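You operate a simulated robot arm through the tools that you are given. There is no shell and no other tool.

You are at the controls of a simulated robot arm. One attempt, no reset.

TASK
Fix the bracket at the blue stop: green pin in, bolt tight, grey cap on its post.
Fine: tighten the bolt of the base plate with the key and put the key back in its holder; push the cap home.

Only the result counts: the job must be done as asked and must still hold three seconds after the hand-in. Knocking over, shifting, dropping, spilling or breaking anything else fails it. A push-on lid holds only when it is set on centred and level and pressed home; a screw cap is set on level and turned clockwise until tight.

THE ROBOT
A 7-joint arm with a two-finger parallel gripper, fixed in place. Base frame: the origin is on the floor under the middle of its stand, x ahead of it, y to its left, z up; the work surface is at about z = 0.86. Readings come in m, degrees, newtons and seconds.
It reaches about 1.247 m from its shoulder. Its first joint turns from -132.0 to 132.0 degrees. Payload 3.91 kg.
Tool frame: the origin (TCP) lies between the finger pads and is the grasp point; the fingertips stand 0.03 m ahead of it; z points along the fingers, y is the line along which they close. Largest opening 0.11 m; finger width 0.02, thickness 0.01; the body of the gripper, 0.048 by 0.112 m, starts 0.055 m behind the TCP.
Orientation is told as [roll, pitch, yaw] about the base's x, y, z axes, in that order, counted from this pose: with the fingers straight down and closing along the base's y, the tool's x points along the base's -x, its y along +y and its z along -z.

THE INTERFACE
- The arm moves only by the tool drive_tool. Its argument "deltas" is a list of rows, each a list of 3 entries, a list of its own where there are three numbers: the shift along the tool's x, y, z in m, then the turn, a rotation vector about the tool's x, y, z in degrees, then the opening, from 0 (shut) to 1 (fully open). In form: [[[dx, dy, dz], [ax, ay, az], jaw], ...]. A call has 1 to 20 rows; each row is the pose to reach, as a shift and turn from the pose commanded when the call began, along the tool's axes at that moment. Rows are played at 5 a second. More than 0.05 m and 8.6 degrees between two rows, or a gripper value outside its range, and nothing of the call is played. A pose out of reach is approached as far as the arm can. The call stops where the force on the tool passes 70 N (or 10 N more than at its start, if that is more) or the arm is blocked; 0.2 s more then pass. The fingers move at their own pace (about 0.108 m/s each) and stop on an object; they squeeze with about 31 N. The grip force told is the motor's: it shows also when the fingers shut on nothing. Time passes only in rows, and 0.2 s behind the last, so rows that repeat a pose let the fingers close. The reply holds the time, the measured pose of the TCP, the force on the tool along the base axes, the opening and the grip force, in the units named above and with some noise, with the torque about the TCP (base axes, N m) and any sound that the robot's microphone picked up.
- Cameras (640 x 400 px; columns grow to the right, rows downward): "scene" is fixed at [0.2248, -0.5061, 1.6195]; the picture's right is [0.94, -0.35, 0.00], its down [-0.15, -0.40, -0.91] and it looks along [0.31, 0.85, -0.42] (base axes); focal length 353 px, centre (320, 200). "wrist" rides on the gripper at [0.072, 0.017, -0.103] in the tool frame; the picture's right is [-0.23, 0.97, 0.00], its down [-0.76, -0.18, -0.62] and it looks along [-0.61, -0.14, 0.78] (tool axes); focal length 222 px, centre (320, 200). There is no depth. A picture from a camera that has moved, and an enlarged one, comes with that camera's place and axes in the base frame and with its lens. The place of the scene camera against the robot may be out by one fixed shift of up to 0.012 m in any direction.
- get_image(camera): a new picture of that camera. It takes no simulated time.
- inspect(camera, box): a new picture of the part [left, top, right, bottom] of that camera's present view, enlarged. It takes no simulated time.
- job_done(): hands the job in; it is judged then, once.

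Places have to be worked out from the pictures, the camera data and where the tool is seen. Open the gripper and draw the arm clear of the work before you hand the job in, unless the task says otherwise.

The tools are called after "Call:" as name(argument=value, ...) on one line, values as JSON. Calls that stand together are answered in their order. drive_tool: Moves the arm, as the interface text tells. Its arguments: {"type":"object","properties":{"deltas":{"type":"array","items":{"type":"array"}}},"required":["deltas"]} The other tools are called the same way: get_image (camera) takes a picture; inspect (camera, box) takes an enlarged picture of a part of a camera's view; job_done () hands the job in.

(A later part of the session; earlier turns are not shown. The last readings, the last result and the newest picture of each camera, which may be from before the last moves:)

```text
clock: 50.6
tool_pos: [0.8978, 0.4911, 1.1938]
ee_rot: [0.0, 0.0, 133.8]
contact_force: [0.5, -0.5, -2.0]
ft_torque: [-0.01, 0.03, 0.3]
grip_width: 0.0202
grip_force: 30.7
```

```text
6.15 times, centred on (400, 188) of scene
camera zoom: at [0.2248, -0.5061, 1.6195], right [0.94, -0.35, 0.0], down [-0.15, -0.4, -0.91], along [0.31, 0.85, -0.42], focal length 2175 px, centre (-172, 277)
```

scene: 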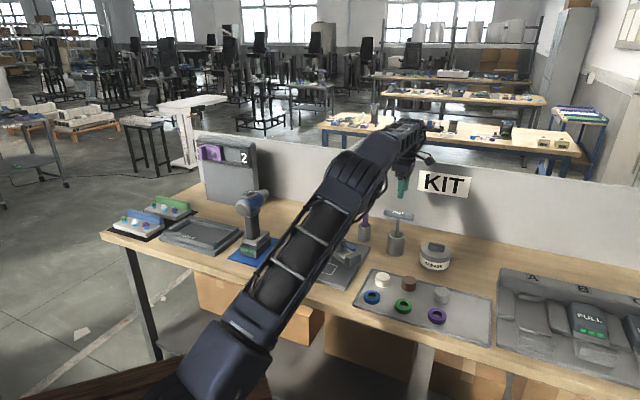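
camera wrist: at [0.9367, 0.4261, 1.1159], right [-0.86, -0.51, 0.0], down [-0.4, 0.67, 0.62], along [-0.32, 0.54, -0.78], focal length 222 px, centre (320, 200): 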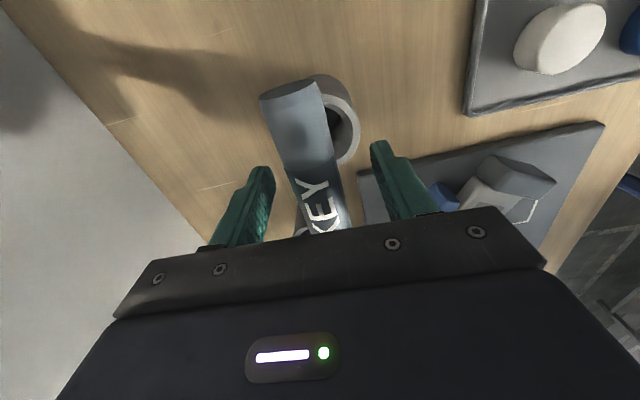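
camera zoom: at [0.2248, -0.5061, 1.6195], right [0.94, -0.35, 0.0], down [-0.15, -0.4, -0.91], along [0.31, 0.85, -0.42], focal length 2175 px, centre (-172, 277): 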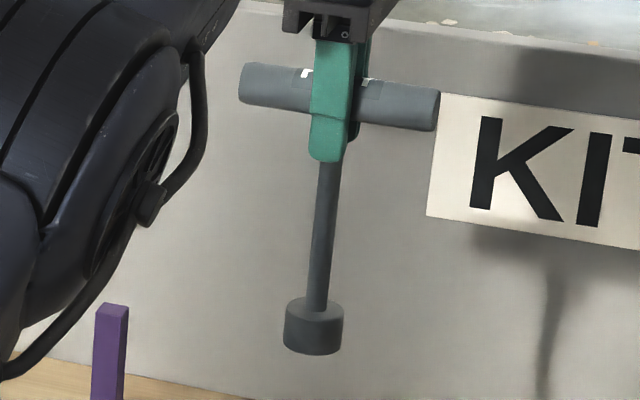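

The key hangs vertical within about 1°. I carry it high past the purple stick to a spot beside the bolt where the camera can look almost straight down on the bolt head.

Call:
drive_tool(deltas=[[[-0.02, 0.002, 0], [0.6, -1, 0], 0], [[-0.055, 0.0045, 0], [0.6, -1, 0], 0], [[-0.095, 0.0077, 0], [0.6, -1, 0], 0], [[-0.135, 0.0109, 0], [0.6, -1, 0], 0], [[-0.175, 0.0141, 0], [0.6, -1, 0], 0], [[-0.215, 0.0174, 0], [0.6, -1, 0], 0], [[-0.255, 0.0206, 0], [0.6, -1, 0], 0], [[-0.295, 0.0238, 0.02], [0.6, -1, 0], 0], [[-0.33, 0.0266, 0.045], [0.6, -1, 0], 0], [[-0.3437, 0.0277, 0.064], [0.6, -1, 0], 0], [[-0.3437, 0.0277, 0.064], [0.6, -1, 0], 0]])

Call:
get_image(camera="wrist")

Call:
inspect(camera="wrist", box=[320, 0, 400, 80])

Call:
inspect(camera="scene", box=[270, 130, 390, 250])

```text
clock: 53.0
tool_pos: [0.6409, 0.7184, 1.1297]
ee_rot: [-0.6, -1.0, 133.7]
contact_force: [0.8, -0.8, -2.4]
ft_torque: [0.03, -0.06, 0.02]
grip_width: 0.0244
grip_force: 31.1
```

```text
taken
camera wrist: at [0.6795, 0.6532, 1.2308], right [-0.86, -0.51, -0.01], down [-0.4, 0.66, 0.64], along [-0.32, 0.55, -0.77], focal length 222 px, centre (320, 200)
```

wrist: 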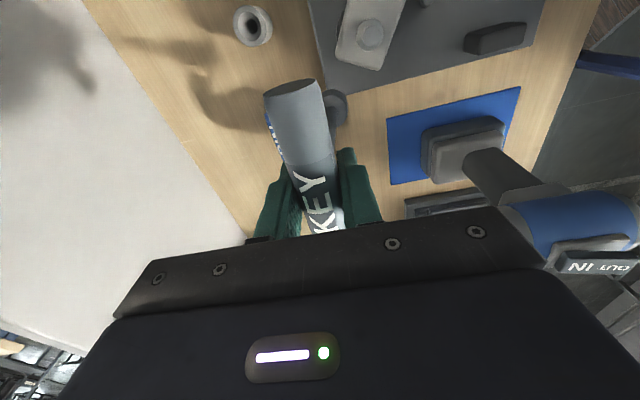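

```text
5.00 times, centred on (360, 40) of wrist
camera zoom: at [0.6795, 0.6532, 1.2308], right [-0.86, -0.51, -0.01], down [-0.4, 0.66, 0.64], along [-0.32, 0.55, -0.77], focal length 1111 px, centre (120, 1000)
```

zoom: 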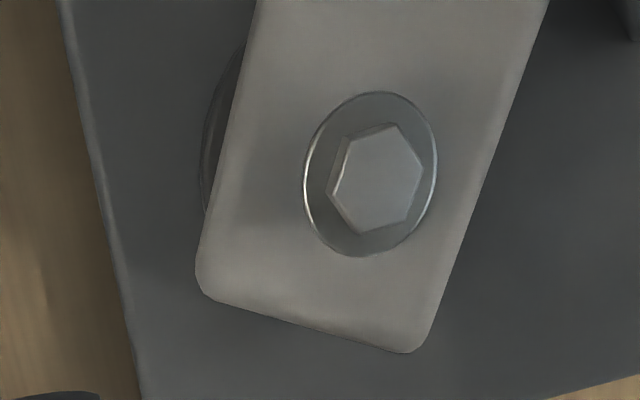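

```text
3.33 times, centred on (330, 190) of scene
camera zoom: at [0.2248, -0.5061, 1.6195], right [0.94, -0.35, 0.0], down [-0.15, -0.4, -0.91], along [0.31, 0.85, -0.42], focal length 1178 px, centre (287, 233)
```

zoom: 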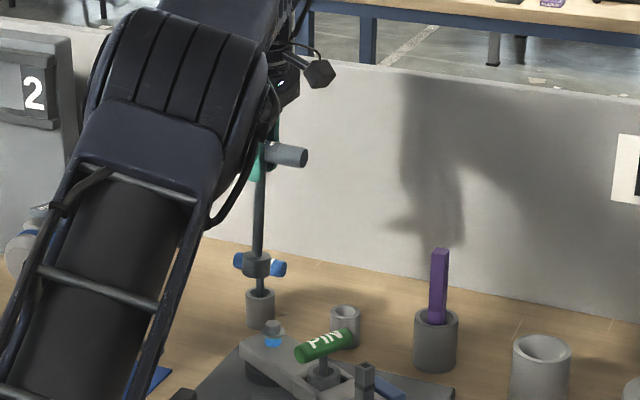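

The grip width reading went from 20.2 to 24.4 mm without any contact force, so I check again with a hold before going on.

Call:
drive_tool(deltas=[[[0, 0, 0], [0, 0, 0], 0]])

Call:
inspect(camera="wrist", box=[240, 60, 400, 240])

Call:
inspect(camera="scene", box=[300, 160, 350, 230])

```text
clock: 53.4
tool_pos: [0.6405, 0.7185, 1.1295]
ee_rot: [-0.6, -1.0, 133.8]
contact_force: [-0.9, 0.0, -2.5]
ft_torque: [0.04, -0.02, -0.02]
grip_width: 0.0243
grip_force: 30.7
```

```text
2.22 times, centred on (320, 150) of wrist
camera zoom: at [0.6796, 0.6532, 1.231], right [-0.86, -0.51, -0.01], down [-0.4, 0.66, 0.64], along [-0.32, 0.55, -0.77], focal length 494 px, centre (320, 311)
```

zoom: 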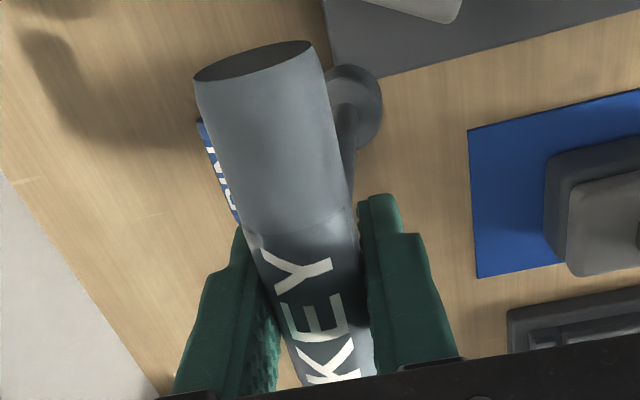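

```text
5.71 times, centred on (325, 195) of scene
camera zoom: at [0.2248, -0.5061, 1.6195], right [0.94, -0.35, 0.0], down [-0.15, -0.4, -0.91], along [0.31, 0.85, -0.42], focal length 2020 px, centre (291, 229)
```

zoom: 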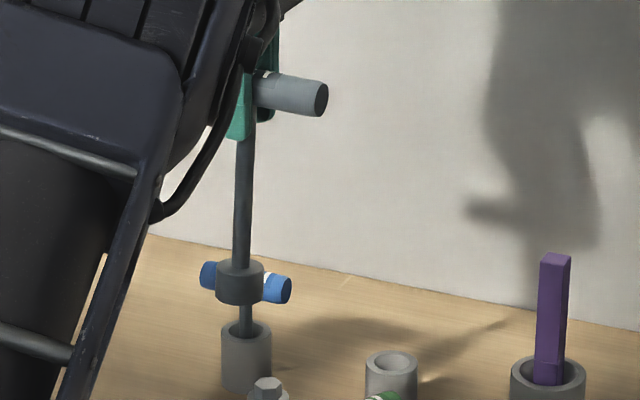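

The key has swung about 5° about its handle axis in the grip (socket displaced toward tool +y). I zoom in to measure this precisely so I can compensate by tilting the hand.

Call:
inspect(camera="wrist", box=[290, 60, 370, 130])

Call:
inspect(camera="scene", box=[315, 170, 345, 220])

```text
5.71 times, centred on (330, 95) of wrist
camera zoom: at [0.6796, 0.6532, 1.231], right [-0.86, -0.51, -0.01], down [-0.4, 0.66, 0.64], along [-0.32, 0.55, -0.77], focal length 1269 px, centre (263, 800)
```

zoom: 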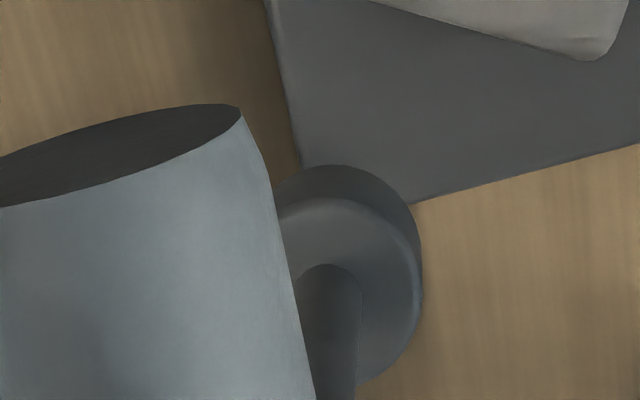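

```text
8.00 times, centred on (330, 195) of scene
camera zoom: at [0.2248, -0.5061, 1.6195], right [0.94, -0.35, 0.0], down [-0.15, -0.4, -0.91], along [0.31, 0.85, -0.42], focal length 2827 px, centre (240, 240)
```

zoom: 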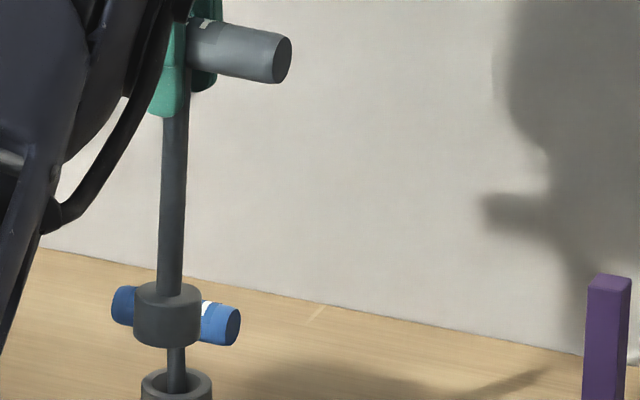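

I estimate a 4.7° lean of the key about tool x, and the bolt at about (0.625, 0.641). I zoom right in on the bolt head to find its hex orientation.

Call:
inspect(camera="wrist", box=[350, 18, 390, 50])

```text
12.50 times, centred on (370, 34) of wrist
camera zoom: at [0.6796, 0.6532, 1.231], right [-0.86, -0.51, -0.01], down [-0.4, 0.66, 0.64], along [-0.32, 0.55, -0.77], focal length 2776 px, centre (-305, 2275)
```

zoom: 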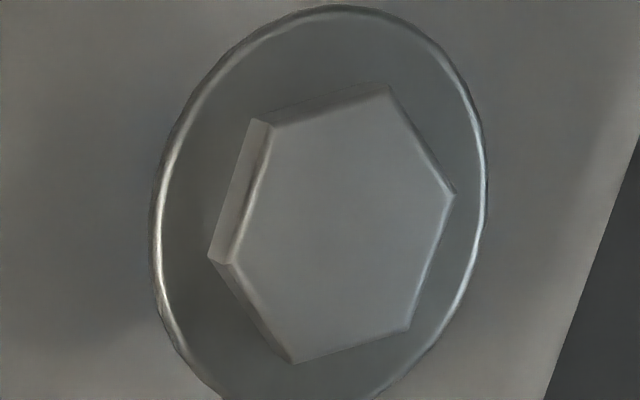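

The bolt head is 17 mm across flats with corners at 45° (bench-aligned), centre (0.6247, 0.6418). I tilt the hand to bring the key vertical and move gently over the bolt.

Call:
drive_tool(deltas=[[[0.003, 0.0045, 0], [0.6, 0, 0], 0], [[0.008, 0.0115, 0], [1.2, 0, 0], 0], [[0.014, 0.0205, 0], [1.8, 0, 0], 0], [[0.021, 0.0305, -0.0005], [2.4, 0, 0], 0], [[0.028, 0.0405, -0.001], [3.0, 0, 0], 0], [[0.035, 0.0505, -0.0012], [3.6, 0, 0], 0], [[0.041, 0.0595, -0.0014], [4.2, 0, 0], 0], [[0.0445, 0.0645, -0.0015], [4.7, 0, 0], 0], [[0.0445, 0.0645, -0.0015], [4.7, 0, 0], 0], [[0.0445, 0.0645, -0.0015], [4.7, 0, 0], 0]])

Call:
get_image(camera="wrist")

Call:
inspect(camera="scene", box=[305, 165, 365, 245])

Call:
inspect(camera="wrist", box=[290, 60, 370, 130])

```text
clock: 55.6
tool_pos: [0.6247, 0.6413, 1.1308]
ee_rot: [-5.4, -1.0, 133.8]
contact_force: [0.1, -0.2, -2.4]
ft_torque: [-0.01, -0.01, 0.0]
grip_width: 0.0242
grip_force: 31.0
```

```text
taken
camera wrist: at [0.6574, 0.5707, 1.2289], right [-0.86, -0.51, -0.09], down [-0.43, 0.62, 0.65], along [-0.28, 0.6, -0.76], focal length 222 px, centre (320, 200)
```

wrist: 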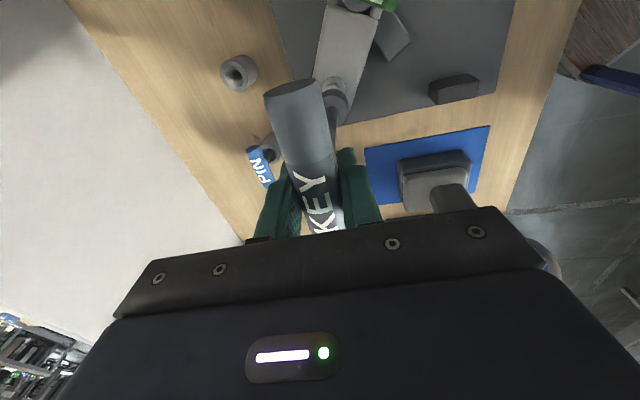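

```text
5.00 times, centred on (335, 205) of scene
camera zoom: at [0.2248, -0.5061, 1.6195], right [0.94, -0.35, 0.0], down [-0.15, -0.4, -0.91], along [0.31, 0.85, -0.42], focal length 1767 px, centre (245, 175)
```

zoom: 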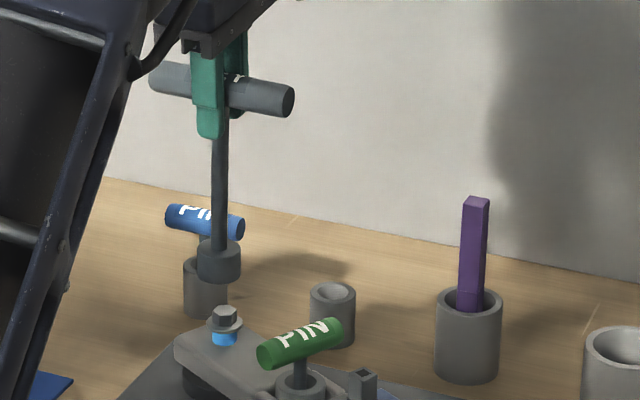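

```text
5.71 times, centred on (330, 95) of wrist
camera zoom: at [0.6574, 0.5707, 1.2289], right [-0.86, -0.51, -0.09], down [-0.43, 0.62, 0.65], along [-0.28, 0.6, -0.76], focal length 1269 px, centre (263, 800)
```

zoom: 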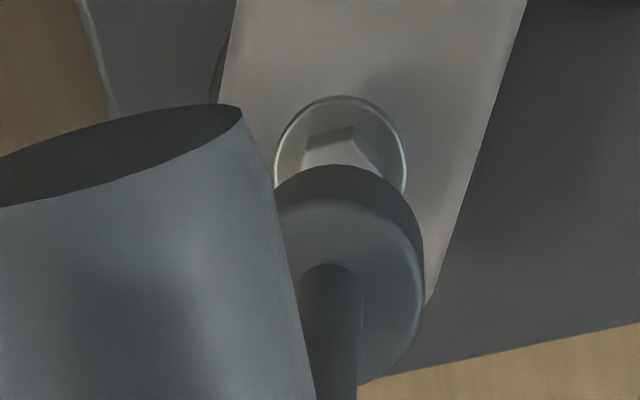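

The key looks close to vertical and near the bolt axis. I measure its lean and the socket-to-bolt offset more accurately with high zooms of the shaft and bolt.

Call:
inspect(camera="scene", box=[320, 190, 340, 202])

Call:
inspect(camera="scene", box=[320, 209, 340, 221])

Call:
inspect(camera="scene", box=[318, 214, 348, 240])

```text
16.00 times, centred on (330, 196) of scene
camera zoom: at [0.2248, -0.5061, 1.6195], right [0.94, -0.35, 0.0], down [-0.15, -0.4, -0.91], along [0.31, 0.85, -0.42], focal length 5654 px, centre (160, 264)
```

zoom: 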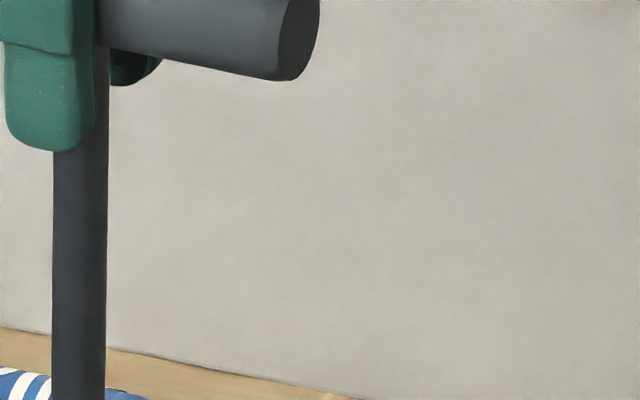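

```text
16.00 times, centred on (330, 215) of scene
camera zoom: at [0.2248, -0.5061, 1.6195], right [0.94, -0.35, 0.0], down [-0.15, -0.4, -0.91], along [0.31, 0.85, -0.42], focal length 5654 px, centre (160, -40)
```

zoom: 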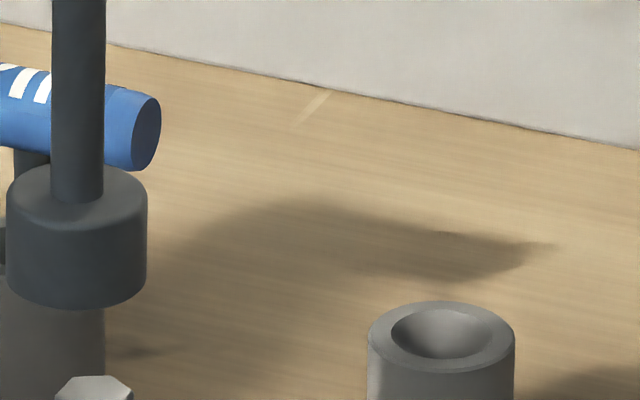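

```text
15.38 times, centred on (333, 227) of scene
camera zoom: at [0.2248, -0.5061, 1.6195], right [0.94, -0.35, 0.0], down [-0.15, -0.4, -0.91], along [0.31, 0.85, -0.42], focal length 5437 px, centre (120, -215)
```

zoom: 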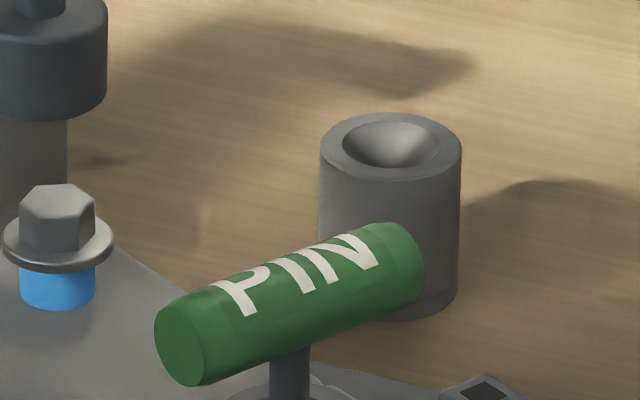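

Re-deriving with the correct projection, my earlier −1° turn about tool y was unnecessary; the key bottom sits about 3 mm toward −x of the tool. I undo that tilt, nudge about 1 mm onto the bolt axis and descend 25 mm.

Call:
drive_tool(deltas=[[[-0.0011, -0.0005, 0], [0, 0.6, 0], 0], [[-0.001, 0.0001, 0.006], [0, 1.1, 0], 0], [[-0.0009, 0.0007, 0.013], [0, 1.1, 0], 0], [[-0.0008, 0.0013, 0.019], [0, 1.1, 0], 0], [[-0.0007, 0.0018, 0.0249], [0, 1.1, 0], 0], [[-0.0007, 0.0018, 0.0249], [0, 1.1, 0], 0]])

Call:
inspect(camera="scene", box=[318, 209, 348, 235])

Call:
inspect(camera="wrist", box=[290, 60, 370, 130])

```text
clock: 57.0
tool_pos: [0.6232, 0.6433, 1.1039]
ee_rot: [-5.3, 0.0, 133.6]
contact_force: [0.5, -0.4, -2.2]
ft_torque: [-0.03, 0.0, -0.01]
grip_width: 0.0245
grip_force: 31.2
```

```text
15.38 times, centred on (333, 222) of scene
camera zoom: at [0.2248, -0.5061, 1.6195], right [0.94, -0.35, 0.0], down [-0.15, -0.4, -0.91], along [0.31, 0.85, -0.42], focal length 5437 px, centre (120, -138)
```

zoom: 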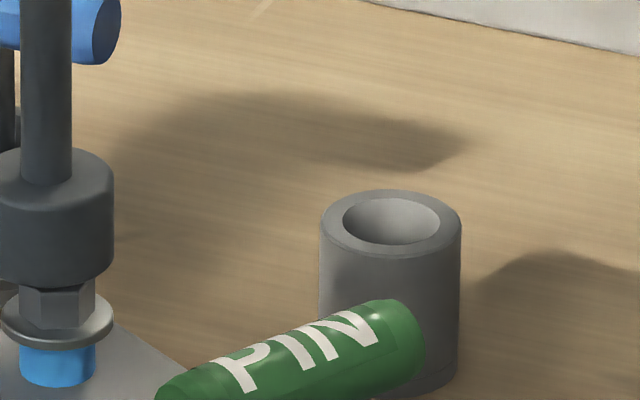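

```text
5.71 times, centred on (330, 95) of wrist
camera zoom: at [0.6558, 0.5734, 1.2049], right [-0.86, -0.51, -0.09], down [-0.44, 0.63, 0.64], along [-0.26, 0.59, -0.77], focal length 1269 px, centre (263, 800)
```

zoom: 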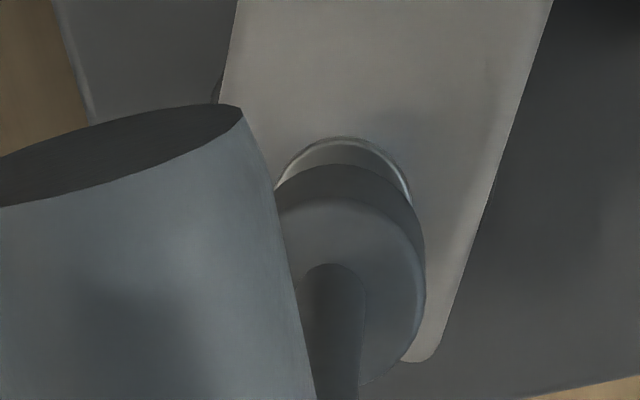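

Scene suggests the bolt is ~2.5 mm to the right of the socket axis while the wrist suggests they coincide. I take larger zooms of both to settle it.

Call:
inspect(camera="wrist", box=[315, 75, 355, 125])

Call:
inspect(camera="scene", box=[314, 210, 340, 232])

```text
8.00 times, centred on (335, 100) of wrist
camera zoom: at [0.6558, 0.5734, 1.2049], right [-0.86, -0.51, -0.09], down [-0.44, 0.63, 0.64], along [-0.26, 0.59, -0.77], focal length 1777 px, centre (200, 1000)
```

zoom: 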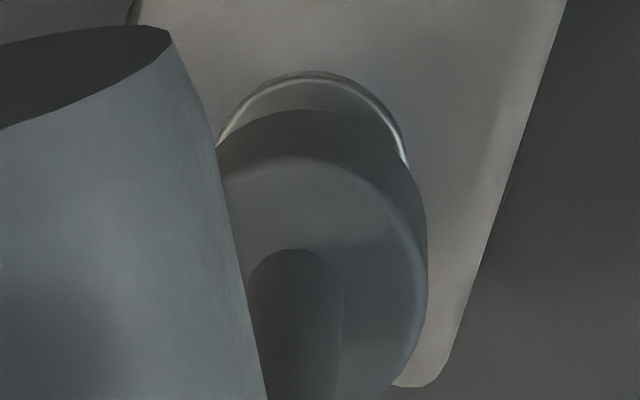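

```text
16.00 times, centred on (327, 221) of scene
camera zoom: at [0.2248, -0.5061, 1.6195], right [0.94, -0.35, 0.0], down [-0.15, -0.4, -0.91], along [0.31, 0.85, -0.42], focal length 5654 px, centre (208, -136)
```

zoom: 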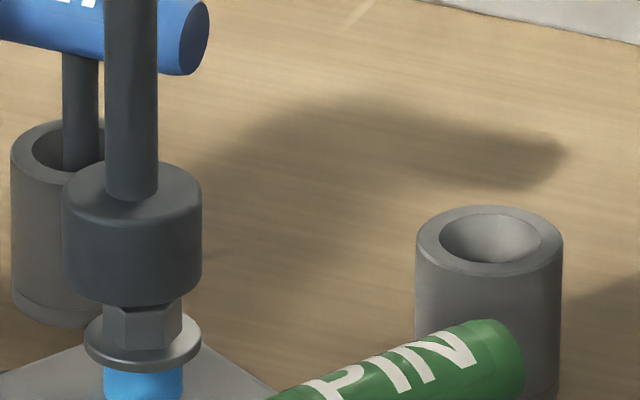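

The scene view clearly shows a 2.5 mm lateral offset, which corresponds to about +2.5 mm in tool x. I shift by that amount and re-check before lowering.

Call:
drive_tool(deltas=[[[0.0012, 0.0002, 0], [0, 0, 0], 0], [[0.0025, 0.0003, 0], [0, 0, 0], 0], [[0.0025, 0.0003, 0], [0, 0, 0], 0]])

Call:
inspect(camera="scene", box=[314, 210, 340, 232])

Call:
inspect(camera="wrist", box=[315, 75, 355, 125])

```text
clock: 57.8
tool_pos: [0.6247, 0.6416, 1.1048]
ee_rot: [-5.3, 0.0, 133.7]
contact_force: [0.6, 0.8, -3.0]
ft_torque: [0.01, -0.01, 0.0]
grip_width: 0.0241
grip_force: 31.2
```

```text
16.00 times, centred on (327, 221) of scene
camera zoom: at [0.2248, -0.5061, 1.6195], right [0.94, -0.35, 0.0], down [-0.15, -0.4, -0.91], along [0.31, 0.85, -0.42], focal length 5654 px, centre (208, -136)
```

zoom: 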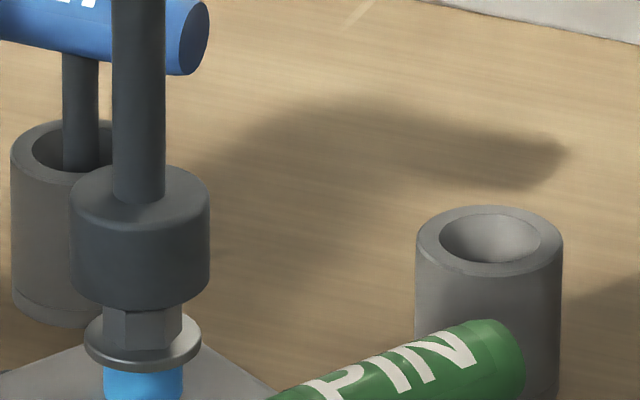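

```text
8.00 times, centred on (335, 100) of wrist
camera zoom: at [0.6571, 0.5712, 1.2049], right [-0.86, -0.51, -0.09], down [-0.44, 0.63, 0.64], along [-0.26, 0.59, -0.77], focal length 1777 px, centre (200, 1000)
```

zoom: 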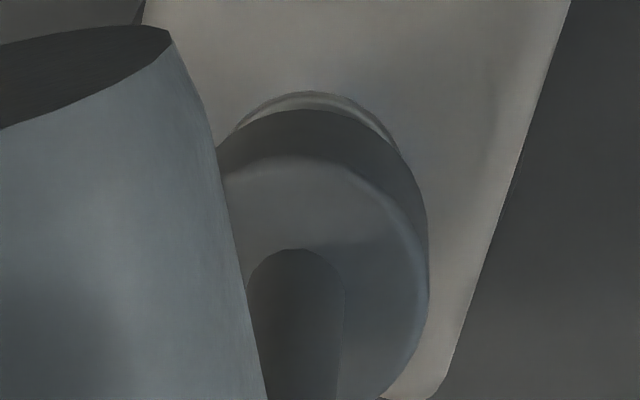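

Socket and bolt are now aligned within about 0.5–1 mm. I lower gently in 3 mm steps to meet the bolt head.

Call:
drive_tool(deltas=[[[0, 0.0003, 0.003], [0, 0, 0], 0], [[0, 0.0006, 0.006], [0, 0, 0], 0], [[0, 0.0008, 0.009], [0, 0, 0], 0]])

Call:
inspect(camera="scene", box=[314, 210, 340, 232])

```text
clock: 58.6
tool_pos: [0.6251, 0.6419, 1.0957]
ee_rot: [-5.3, 0.0, 133.6]
contact_force: [-0.3, -0.2, -2.4]
ft_torque: [0.02, 0.01, 0.01]
grip_width: 0.0239
grip_force: 31.0
```

```text
16.00 times, centred on (327, 221) of scene
camera zoom: at [0.2248, -0.5061, 1.6195], right [0.94, -0.35, 0.0], down [-0.15, -0.4, -0.91], along [0.31, 0.85, -0.42], focal length 5654 px, centre (208, -136)
```

zoom: 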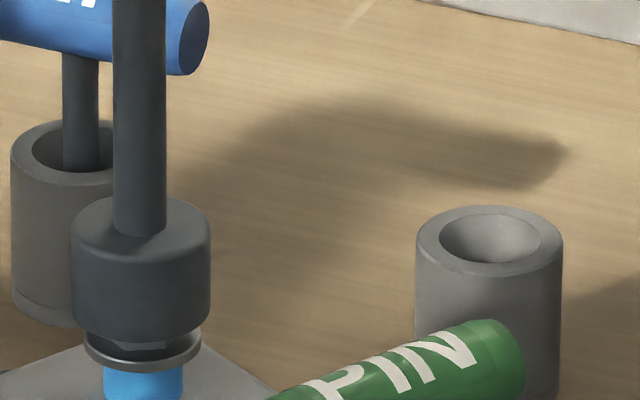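

No contact force yet and the hex is disappearing inside the socket. I continue lowering in small steps.

Call:
drive_tool(deltas=[[[0, 0.0002, 0.002], [0, 0, 0], 0], [[0, 0.0004, 0.004], [0, 0, 0], 0], [[0, 0.0005, 0.006], [0, 0, 0], 0]])

Call:
inspect(camera="scene", box=[314, 210, 340, 232])

Call:
inspect(camera="wrist", box=[315, 75, 355, 125])

```text
clock: 59.4
tool_pos: [0.6256, 0.6413, 1.0908]
ee_rot: [-5.3, 0.2, 133.7]
contact_force: [0.2, -2.0, 11.3]
ft_torque: [-0.16, -0.04, -0.04]
grip_width: 0.0243
grip_force: 30.9
```

```text
16.00 times, centred on (327, 221) of scene
camera zoom: at [0.2248, -0.5061, 1.6195], right [0.94, -0.35, 0.0], down [-0.15, -0.4, -0.91], along [0.31, 0.85, -0.42], focal length 5654 px, centre (208, -136)
```

zoom: 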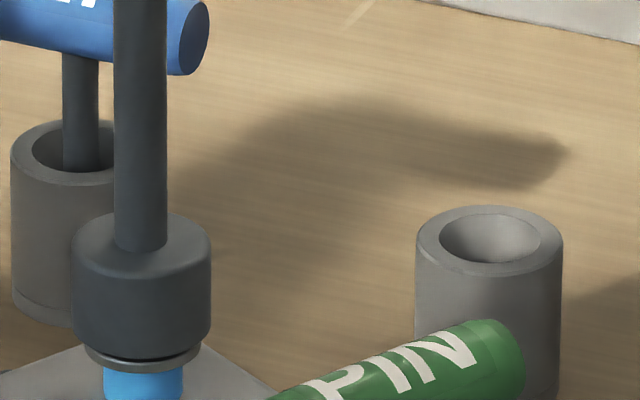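

```text
8.00 times, centred on (335, 100) of wrist
camera zoom: at [0.6572, 0.5709, 1.1915], right [-0.86, -0.5, -0.09], down [-0.44, 0.63, 0.64], along [-0.26, 0.59, -0.77], focal length 1777 px, centre (200, 1000)
```

zoom: 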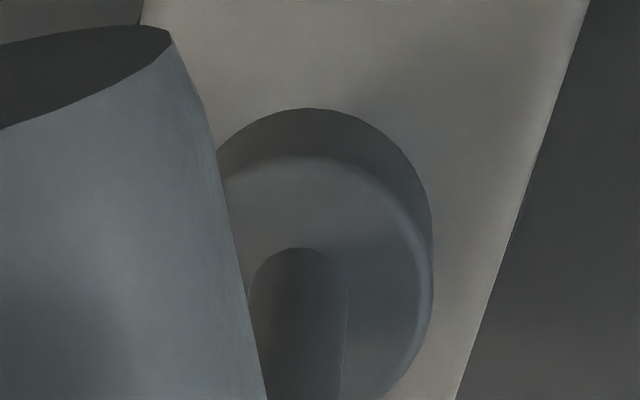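

The socket has dropped fully over the hex (its rim is at the washer, 11 N contact). I start turning clockwise about the vertical axis, first a small angle, watching the torque.

Call:
drive_tool(deltas=[[[0, 0, -0.0005], [-0.007, 0.368, 3.98], 0], [[0, 0, -0.0005], [-0.014, 0.737, 7.96], 0], [[0, 0, -0.0005], [-0.02, 1.105, 11.95], 0], [[0, 0, -0.0005], [-0.027, 1.474, 15.93], 0], [[0, 0, -0.0005], [-0.034, 1.842, 19.91], 0]])

Call:
inspect(camera="scene", box=[300, 190, 350, 240])

```text
clock: 60.6
tool_pos: [0.6244, 0.6411, 1.0899]
ee_rot: [-5.2, 0.1, 113.6]
contact_force: [-1.2, 2.0, 9.5]
ft_torque: [0.17, 0.07, 0.06]
grip_width: 0.0241
grip_force: 30.8
```

```text
8.00 times, centred on (325, 215) of scene
camera zoom: at [0.2248, -0.5061, 1.6195], right [0.94, -0.35, 0.0], down [-0.15, -0.4, -0.91], along [0.31, 0.85, -0.42], focal length 2827 px, centre (280, 80)
```

zoom: 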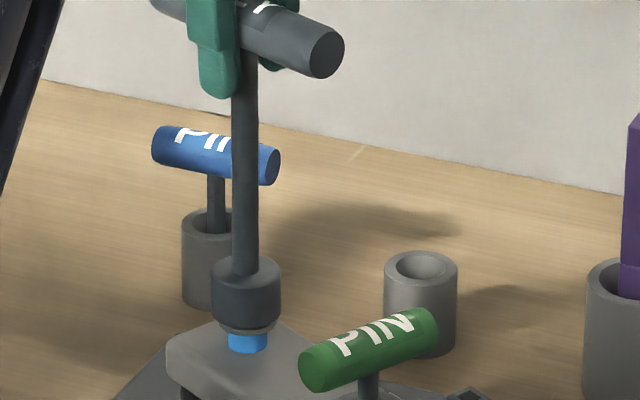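

Little torque so far and everything stays stable. I continue clockwise by 60°.

Call:
drive_tool(deltas=[[[0, 0, 0], [-0.009, 0.461, 4.98], 0], [[0, 0, 0], [-0.017, 0.921, 9.96], 0], [[0, 0, 0], [-0.026, 1.382, 14.93], 0], [[0, 0, 0], [-0.034, 1.842, 19.91], 0], [[0, 0, 0], [-0.043, 2.303, 24.89], 0], [[0, 0, 0], [-0.051, 2.763, 29.87], 0], [[0, 0, 0], [-0.06, 3.224, 34.85], 0], [[0, 0, 0], [-0.068, 3.684, 39.82], 0], [[0, 0, 0], [-0.077, 4.145, 44.8], 0], [[0, 0, 0], [-0.085, 4.605, 49.78], 0], [[0, 0, 0], [-0.094, 5.066, 54.76], 0], [[0, 0, 0], [-0.102, 5.526, 59.74], 0]])

Call:
inspect(camera="scene", box=[300, 190, 350, 240])

Call:
get_image(camera="wrist")

```text
clock: 63.2
tool_pos: [0.6248, 0.6409, 1.0901]
ee_rot: [-5.3, 0.1, 53.5]
contact_force: [-0.3, -0.4, -1.9]
ft_torque: [-0.01, 0.01, 0.03]
grip_width: 0.0241
grip_force: 31.4
```

```text
8.00 times, centred on (325, 215) of scene
camera zoom: at [0.2248, -0.5061, 1.6195], right [0.94, -0.35, 0.0], down [-0.15, -0.4, -0.91], along [0.31, 0.85, -0.42], focal length 2827 px, centre (280, 80)
```

zoom: 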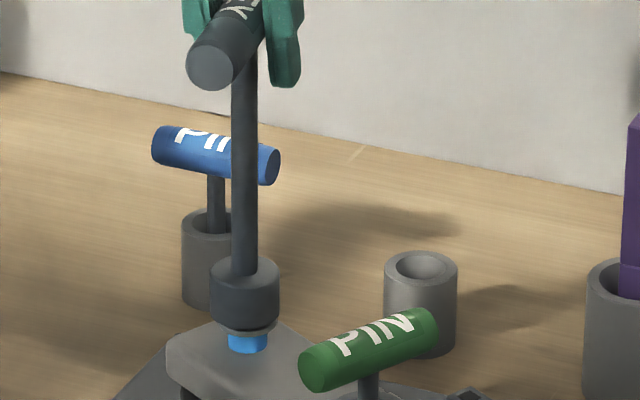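

```text
taken
camera wrist: at [0.562, 0.5989, 1.1904], right [-0.65, 0.76, -0.09], down [0.55, 0.54, 0.64], along [0.53, 0.36, -0.77], focal length 222 px, centre (320, 200)
```

wrist: 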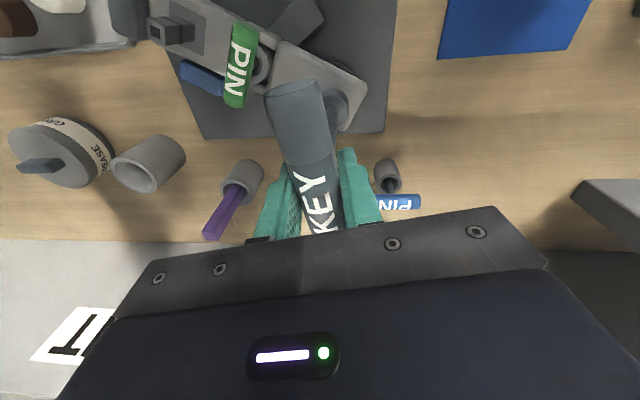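

Axial contact vanished (the bolt may be running down) and torque is still low. I continue clockwise another 60°.

Call:
drive_tool(deltas=[[[0, 0, 0], [-0.009, 0.461, 4.98], 0], [[0, 0, 0], [-0.017, 0.921, 9.96], 0], [[0, 0, 0], [-0.026, 1.382, 14.93], 0], [[0, 0, 0], [-0.034, 1.842, 19.91], 0], [[0, 0, 0], [-0.043, 2.303, 24.89], 0], [[0, 0, 0], [-0.051, 2.763, 29.87], 0], [[0, 0, 0], [-0.06, 3.224, 34.85], 0], [[0, 0, 0], [-0.068, 3.684, 39.82], 0], [[0, 0, 0], [-0.077, 4.145, 44.8], 0], [[0, 0, 0], [-0.085, 4.605, 49.78], 0], [[0, 0, 0], [-0.094, 5.066, 54.76], 0], [[0, 0, 0], [-0.102, 5.526, 59.74], 0]])

Call:
inspect(camera="scene", box=[314, 210, 340, 232])

Call:
get_image(camera="scene")

```text
clock: 65.8
tool_pos: [0.6245, 0.6426, 1.0895]
ee_rot: [-5.3, 0.1, -6.4]
contact_force: [-0.5, 0.5, -2.6]
ft_torque: [-0.01, 0.0, 0.05]
grip_width: 0.0242
grip_force: 31.5
```

```text
16.00 times, centred on (327, 221) of scene
camera zoom: at [0.2248, -0.5061, 1.6195], right [0.94, -0.35, 0.0], down [-0.15, -0.4, -0.91], along [0.31, 0.85, -0.42], focal length 5654 px, centre (208, -136)
```

zoom: 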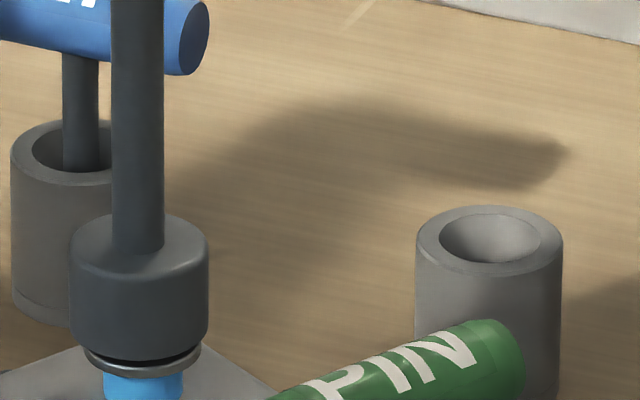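

```text
taken
```

scene: 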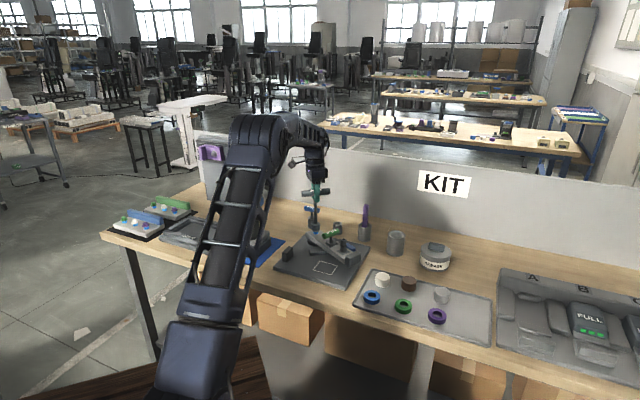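

The bolt is turning: the washer has moved down about 1.5 mm and a gap opened under the socket. I keep going clockwise, following it down slightly, and see how far the wrist can turn.

Call:
drive_tool(deltas=[[[0, 0, 0.0002], [-0.012, 0.645, 6.97], 0], [[0, 0, 0.0004], [-0.024, 1.289, 13.94], 0], [[0, 0, 0.0006], [-0.036, 1.934, 20.91], 0], [[0, 0.0001, 0.0008], [-0.048, 2.579, 27.88], 0], [[0, 0.0001, 0.001], [-0.06, 3.224, 34.85], 0], [[0, 0.0001, 0.0012], [-0.071, 3.868, 41.82], 0], [[0, 0.0001, 0.0014], [-0.083, 4.513, 48.78], 0], [[0, 0.0001, 0.0016], [-0.095, 5.158, 55.75], 0], [[0, 0.0002, 0.0018], [-0.107, 5.802, 62.72], 0], [[0, 0.0002, 0.002], [-0.119, 6.447, 69.69], 0], [[0, 0.0002, 0.0022], [-0.131, 7.092, 76.66], 0], [[0, 0.0002, 0.0024], [-0.143, 7.736, 83.63], 0], [[0, 0.0002, 0.0025], [-0.155, 8.381, 90.6], 0], [[0, 0.0002, 0.0025], [-0.167, 9.026, 97.57], 0]])

Call:
inspect(camera="scene", box=[314, 210, 340, 232])

Call:
get_image(camera="scene")

```text
clock: 68.8
tool_pos: [0.6263, 0.6411, 1.088]
ee_rot: [-5.2, 0.1, -104.3]
contact_force: [-0.4, -1.0, -3.0]
ft_torque: [-0.01, 0.0, 0.0]
grip_width: 0.0244
grip_force: 30.7
```

```text
16.00 times, centred on (327, 221) of scene
camera zoom: at [0.2248, -0.5061, 1.6195], right [0.94, -0.35, 0.0], down [-0.15, -0.4, -0.91], along [0.31, 0.85, -0.42], focal length 5654 px, centre (208, -136)
```

zoom: 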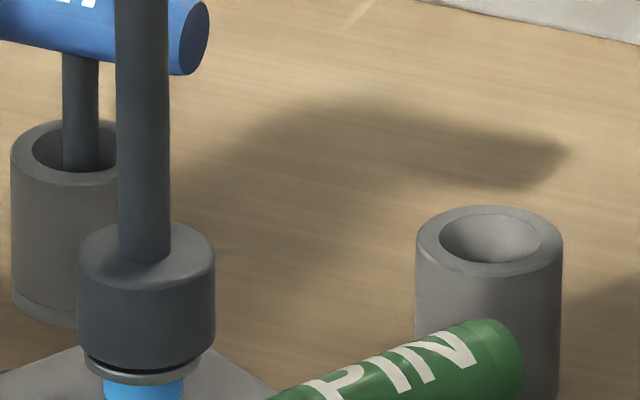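

```text
taken
```

scene: 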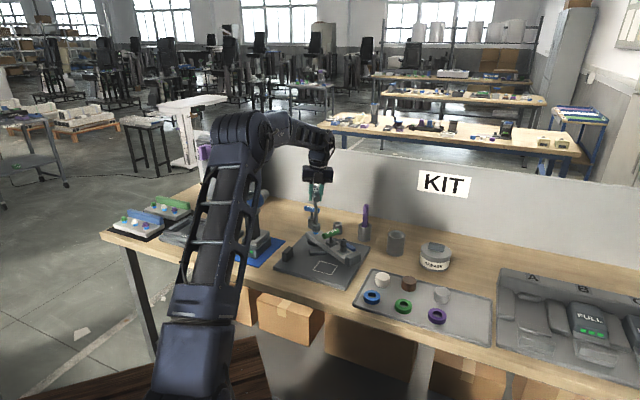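

Total 240° so far; the bolt has moved down about 3 mm and still turns freely, so several more turns are needed. I lift the socket clear of the hex, turn the hand back 240° (a multiple of 60°) and will re-engage.

Call:
drive_tool(deltas=[[[0, -0.0006, -0.006], [0, 0, 0], 0], [[0, -0.0011, -0.012], [0, 0, 0], 0], [[0, -0.0017, -0.018], [0, 0, 0], 0], [[0, -0.0017, -0.018], [0.014, -0.774, -8.363], 0], [[0, -0.0017, -0.018], [0.029, -1.547, -16.726], 0], [[0, -0.0017, -0.018], [0.043, -2.321, -25.089], 0], [[0, -0.0017, -0.018], [0.057, -3.095, -33.452], 0], [[0, -0.0017, -0.018], [0.071, -3.868, -41.815], 0], [[0, -0.0017, -0.018], [0.086, -4.642, -50.178], 0], [[0, -0.0017, -0.018], [0.1, -5.415, -58.541], 0], [[0, -0.0017, -0.018], [0.114, -6.189, -66.904], 0], [[0, -0.0017, -0.018], [0.129, -6.963, -75.267], 0], [[0, -0.0017, -0.018], [0.143, -7.736, -83.63], 0], [[0, -0.0017, -0.018], [0.157, -8.51, -91.993], 0], [[0, -0.0017, -0.018], [0.171, -9.284, -100.356], 0], [[0, -0.0017, -0.018], [0.186, -10.057, -108.72], 0], [[0, -0.0017, -0.018], [0.2, -10.831, -117.083], 0], [[0, -0.0017, -0.018], [0.214, -11.605, -125.446], 0], [[0, -0.0017, -0.018], [0.228, -12.378, -133.809], 0], [[0, -0.0017, -0.018], [0.243, -13.152, -142.172], 0]])

Call:
inspect(camera="scene", box=[310, 205, 346, 235])

```text
clock: 73.0
tool_pos: [0.6259, 0.6399, 1.1054]
ee_rot: [-5.2, 0.1, 38.7]
contact_force: [-0.2, 0.5, -2.6]
ft_torque: [-0.01, 0.02, 0.04]
grip_width: 0.0245
grip_force: 30.8
```

```text
13.33 times, centred on (328, 220) of scene
camera zoom: at [0.2248, -0.5061, 1.6195], right [0.94, -0.35, 0.0], down [-0.15, -0.4, -0.91], along [0.31, 0.85, -0.42], focal length 4712 px, centre (213, -67)
```

zoom: 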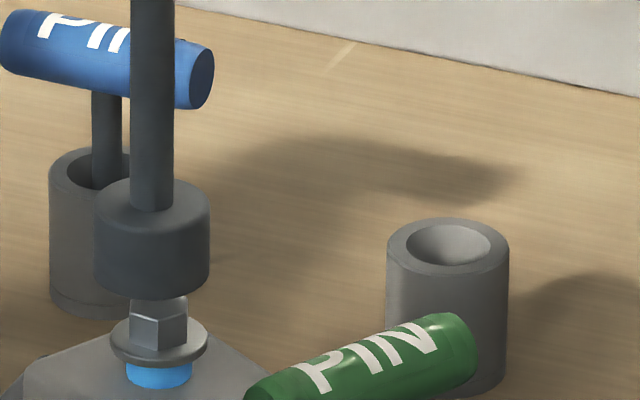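

The socket is clear of the hex. I finish the return rotation (97°) and lower to just above the head.

Call:
drive_tool(deltas=[[[0, 0, 0], [0.014, -0.746, -8.064], 0], [[0, 0, 0], [0.028, -1.492, -16.129], 0], [[0, 0, 0], [0.041, -2.238, -24.193], 0], [[0, 0, 0], [0.055, -2.984, -32.257], 0], [[0, 0, 0], [0.069, -3.73, -40.322], 0], [[0, 0, 0], [0.083, -4.476, -48.386], 0], [[0, 0, 0], [0.096, -5.222, -56.451], 0], [[0, 0, 0], [0.11, -5.968, -64.515], 0], [[0, 0, 0], [0.124, -6.714, -72.579], 0], [[0, 0, 0], [0.138, -7.46, -80.644], 0], [[0, 0, 0], [0.151, -8.206, -88.708], 0], [[0, 0, 0], [0.165, -8.952, -96.772], 0], [[0, 0.0004, 0.004], [0.165, -8.952, -96.772], 0], [[0, 0.0007, 0.008], [0.165, -8.952, -96.772], 0], [[0, 0.0007, 0.008], [0.165, -8.952, -96.772], 0]])

Call:
inspect(camera="scene", box=[314, 210, 340, 232])

Call:
inspect(camera="wrist", box=[315, 75, 355, 125])

```text
clock: 76.2
tool_pos: [0.6258, 0.6417, 1.0962]
ee_rot: [-5.3, 0.1, 135.7]
contact_force: [-0.1, -0.8, -1.5]
ft_torque: [0.02, 0.01, 0.03]
grip_width: 0.0238
grip_force: 31.0
```

```text
16.00 times, centred on (327, 221) of scene
camera zoom: at [0.2248, -0.5061, 1.6195], right [0.94, -0.35, 0.0], down [-0.15, -0.4, -0.91], along [0.31, 0.85, -0.42], focal length 5654 px, centre (208, -136)
```

zoom: 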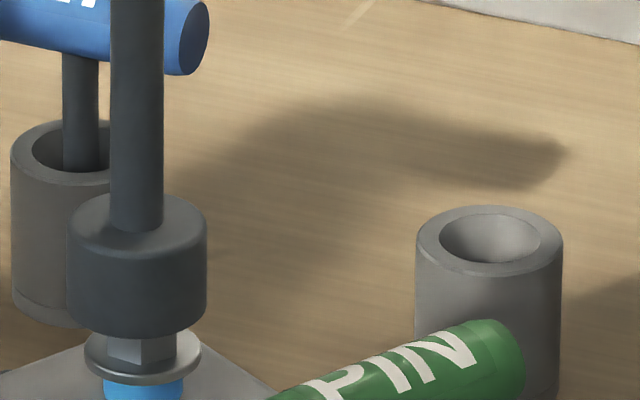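

```text
8.00 times, centred on (335, 100) of wrist
camera zoom: at [0.6598, 0.5726, 1.1979], right [-0.84, -0.53, -0.09], down [-0.46, 0.62, 0.64], along [-0.28, 0.58, -0.77], focal length 1777 px, centre (200, 1000)
```

zoom: 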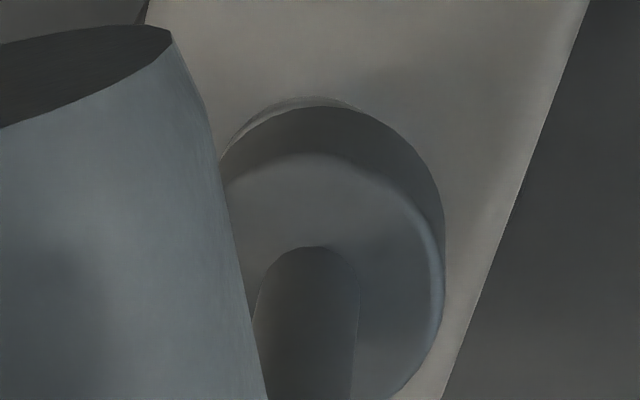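

The key swung slightly more in the grip (socket ~2.4 mm toward tool +y). I tilt the hand another 0.9° to bring it back over the bolt and check.

Call:
drive_tool(deltas=[[[0, 0, 0], [0.5, 0, 0], 0], [[0.0002, 0, 0], [0.9, 0, 0], 0], [[0.0002, 0, 0], [0.9, 0, 0], 0]])

Call:
inspect(camera="scene", box=[314, 210, 340, 232])

Call:
inspect(camera="wrist", box=[315, 75, 355, 125])

```text
clock: 77.0
tool_pos: [0.6264, 0.6414, 1.0972]
ee_rot: [-6.2, 0.1, 135.6]
contact_force: [0.6, 1.0, -2.2]
ft_torque: [0.02, 0.0, -0.03]
grip_width: 0.0242
grip_force: 31.2
```

```text
16.00 times, centred on (327, 221) of scene
camera zoom: at [0.2248, -0.5061, 1.6195], right [0.94, -0.35, 0.0], down [-0.15, -0.4, -0.91], along [0.31, 0.85, -0.42], focal length 5654 px, centre (208, -136)
```

zoom: 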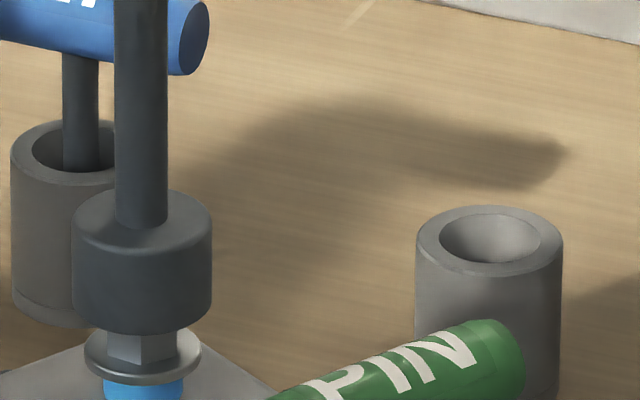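

```text
8.00 times, centred on (335, 100) of wrist
camera zoom: at [0.6589, 0.5712, 1.1975], right [-0.84, -0.53, -0.11], down [-0.47, 0.61, 0.64], along [-0.28, 0.58, -0.76], focal length 1777 px, centre (200, 1000)
```

zoom: 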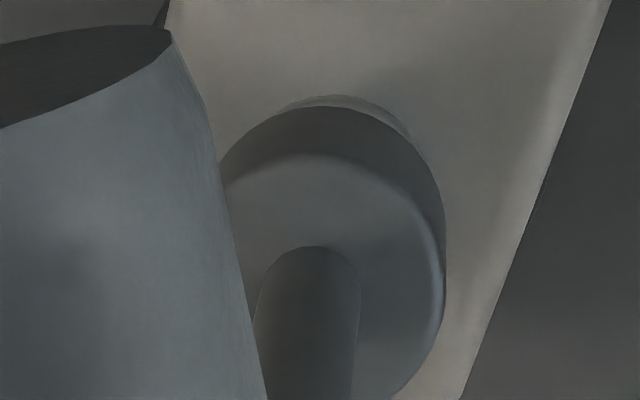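

Now aligned in both views. I lower onto the hex in 3 mm steps.

Call:
drive_tool(deltas=[[[0, 0.0003, 0.003], [0, 0, 0], 0], [[0, 0.0006, 0.006], [0, 0, 0], 0], [[0, 0.001, 0.009], [0, 0, 0], 0], [[0, 0.0011, 0.0105], [0, 0, 0], 0]])

Call:
inspect(camera="scene", box=[314, 210, 340, 232])

```text
clock: 78.0
tool_pos: [0.6261, 0.6418, 1.0884]
ee_rot: [-6.3, 0.1, 135.6]
contact_force: [-0.3, -1.1, 5.5]
ft_torque: [-0.29, -0.06, -0.01]
grip_width: 0.0242
grip_force: 31.0
```

```text
16.00 times, centred on (327, 221) of scene
camera zoom: at [0.2248, -0.5061, 1.6195], right [0.94, -0.35, 0.0], down [-0.15, -0.4, -0.91], along [0.31, 0.85, -0.42], focal length 5654 px, centre (208, -136)
```

zoom: 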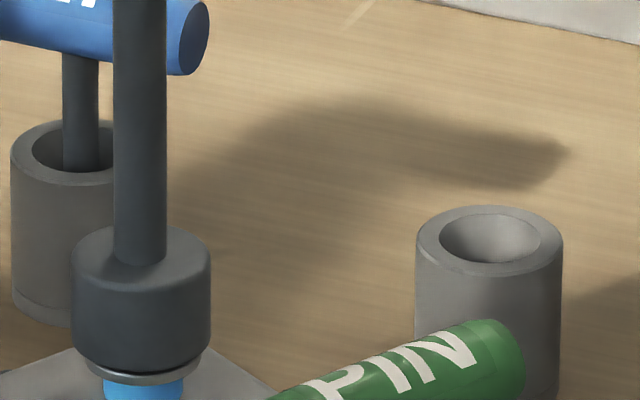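

Re-engaged on the hex (about 8 N on the washer), the bolt having gone down roughly 2.4 mm. I turn the next clockwise stroke, 150° first, following it down.

Call:
drive_tool(deltas=[[[0, 0, 0], [-0.013, 0.81, 7.456], 0], [[0, 0, 0.0001], [-0.026, 1.62, 14.912], 0], [[0, 0, 0.0002], [-0.038, 2.43, 22.367], 0], [[0, 0, 0.0003], [-0.051, 3.24, 29.823], 0], [[0, 0, 0.0004], [-0.064, 4.05, 37.279], 0], [[0, 0, 0.0005], [-0.077, 4.86, 44.735], 0], [[0, 0.0001, 0.0006], [-0.089, 5.67, 52.19], 0], [[0, 0.0001, 0.0007], [-0.102, 6.48, 59.646], 0], [[0, 0.0001, 0.0008], [-0.115, 7.29, 67.102], 0], [[0, 0.0001, 0.0009], [-0.128, 8.1, 74.558], 0], [[0, 0.0001, 0.001], [-0.14, 8.91, 82.013], 0], [[0, 0.0001, 0.0011], [-0.153, 9.72, 89.469], 0], [[0, 0.0001, 0.0012], [-0.166, 10.53, 96.925], 0], [[0, 0.0001, 0.0013], [-0.179, 11.34, 104.381], 0], [[0, 0.0002, 0.0014], [-0.191, 12.15, 111.836], 0], [[0, 0.0002, 0.0015], [-0.204, 12.96, 119.292], 0], [[0, 0.0002, 0.0016], [-0.217, 13.77, 126.748], 0], [[0, 0.0002, 0.0017], [-0.23, 14.58, 134.204], 0], [[0, 0.0002, 0.0018], [-0.242, 15.39, 141.659], 0], [[0, 0.0002, 0.0019], [-0.255, 16.2, 149.115], 0]])

Call:
inspect(camera="scene", box=[310, 210, 346, 240])

```text
clock: 82.2
tool_pos: [0.6246, 0.6409, 1.085]
ee_rot: [-6.2, 0.1, -14.6]
contact_force: [-0.2, 0.6, -1.5]
ft_torque: [0.02, 0.04, -0.02]
grip_width: 0.0244
grip_force: 31.1
```

```text
13.33 times, centred on (328, 225) of scene
camera zoom: at [0.2248, -0.5061, 1.6195], right [0.94, -0.35, 0.0], down [-0.15, -0.4, -0.91], along [0.31, 0.85, -0.42], focal length 4712 px, centre (213, -133)
```

zoom: 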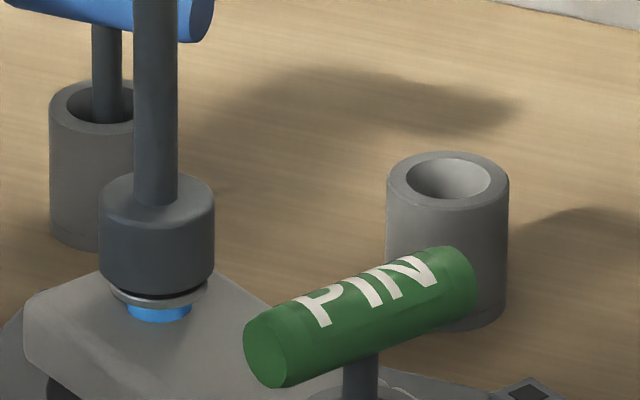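

About half of the blue band is now hidden (roughly 5 mm left). I continue the stroke another 90°.

Call:
drive_tool(deltas=[[[0, 0, 0.0002], [-0.013, 0.81, 7.456], 0], [[0, 0, 0.0004], [-0.026, 1.62, 14.912], 0], [[0, 0.0001, 0.0006], [-0.038, 2.43, 22.367], 0], [[0, 0.0001, 0.0008], [-0.051, 3.24, 29.823], 0], [[0, 0.0001, 0.001], [-0.064, 4.05, 37.279], 0], [[0, 0.0001, 0.0011], [-0.077, 4.86, 44.735], 0], [[0, 0.0001, 0.0012], [-0.089, 5.67, 52.19], 0], [[0, 0.0001, 0.0013], [-0.102, 6.48, 59.646], 0], [[0, 0.0002, 0.0014], [-0.115, 7.29, 67.102], 0], [[0, 0.0002, 0.0015], [-0.128, 8.1, 74.558], 0], [[0, 0.0002, 0.0016], [-0.14, 8.91, 82.013], 0], [[0, 0.0002, 0.0017], [-0.153, 9.72, 89.469], 0]])

Call:
inspect(camera="scene", box=[310, 210, 346, 240])

```text
clock: 84.8
tool_pos: [0.6257, 0.6402, 1.083]
ee_rot: [-6.3, 0.1, -104.4]
contact_force: [-0.3, 0.4, -2.5]
ft_torque: [0.03, 0.03, 0.01]
grip_width: 0.0242
grip_force: 30.8
```

```text
13.33 times, centred on (328, 225) of scene
camera zoom: at [0.2248, -0.5061, 1.6195], right [0.94, -0.35, 0.0], down [-0.15, -0.4, -0.91], along [0.31, 0.85, -0.42], focal length 4712 px, centre (213, -133)
```

zoom: 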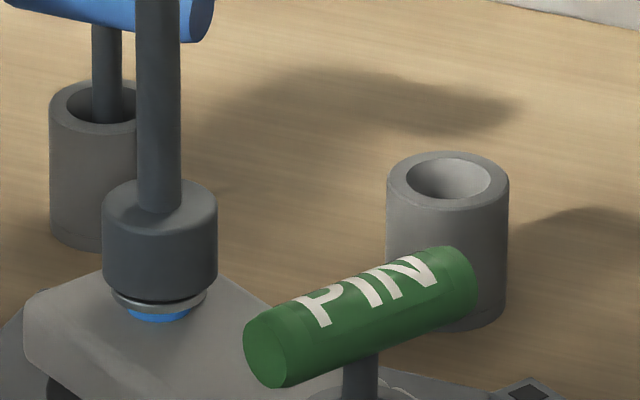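

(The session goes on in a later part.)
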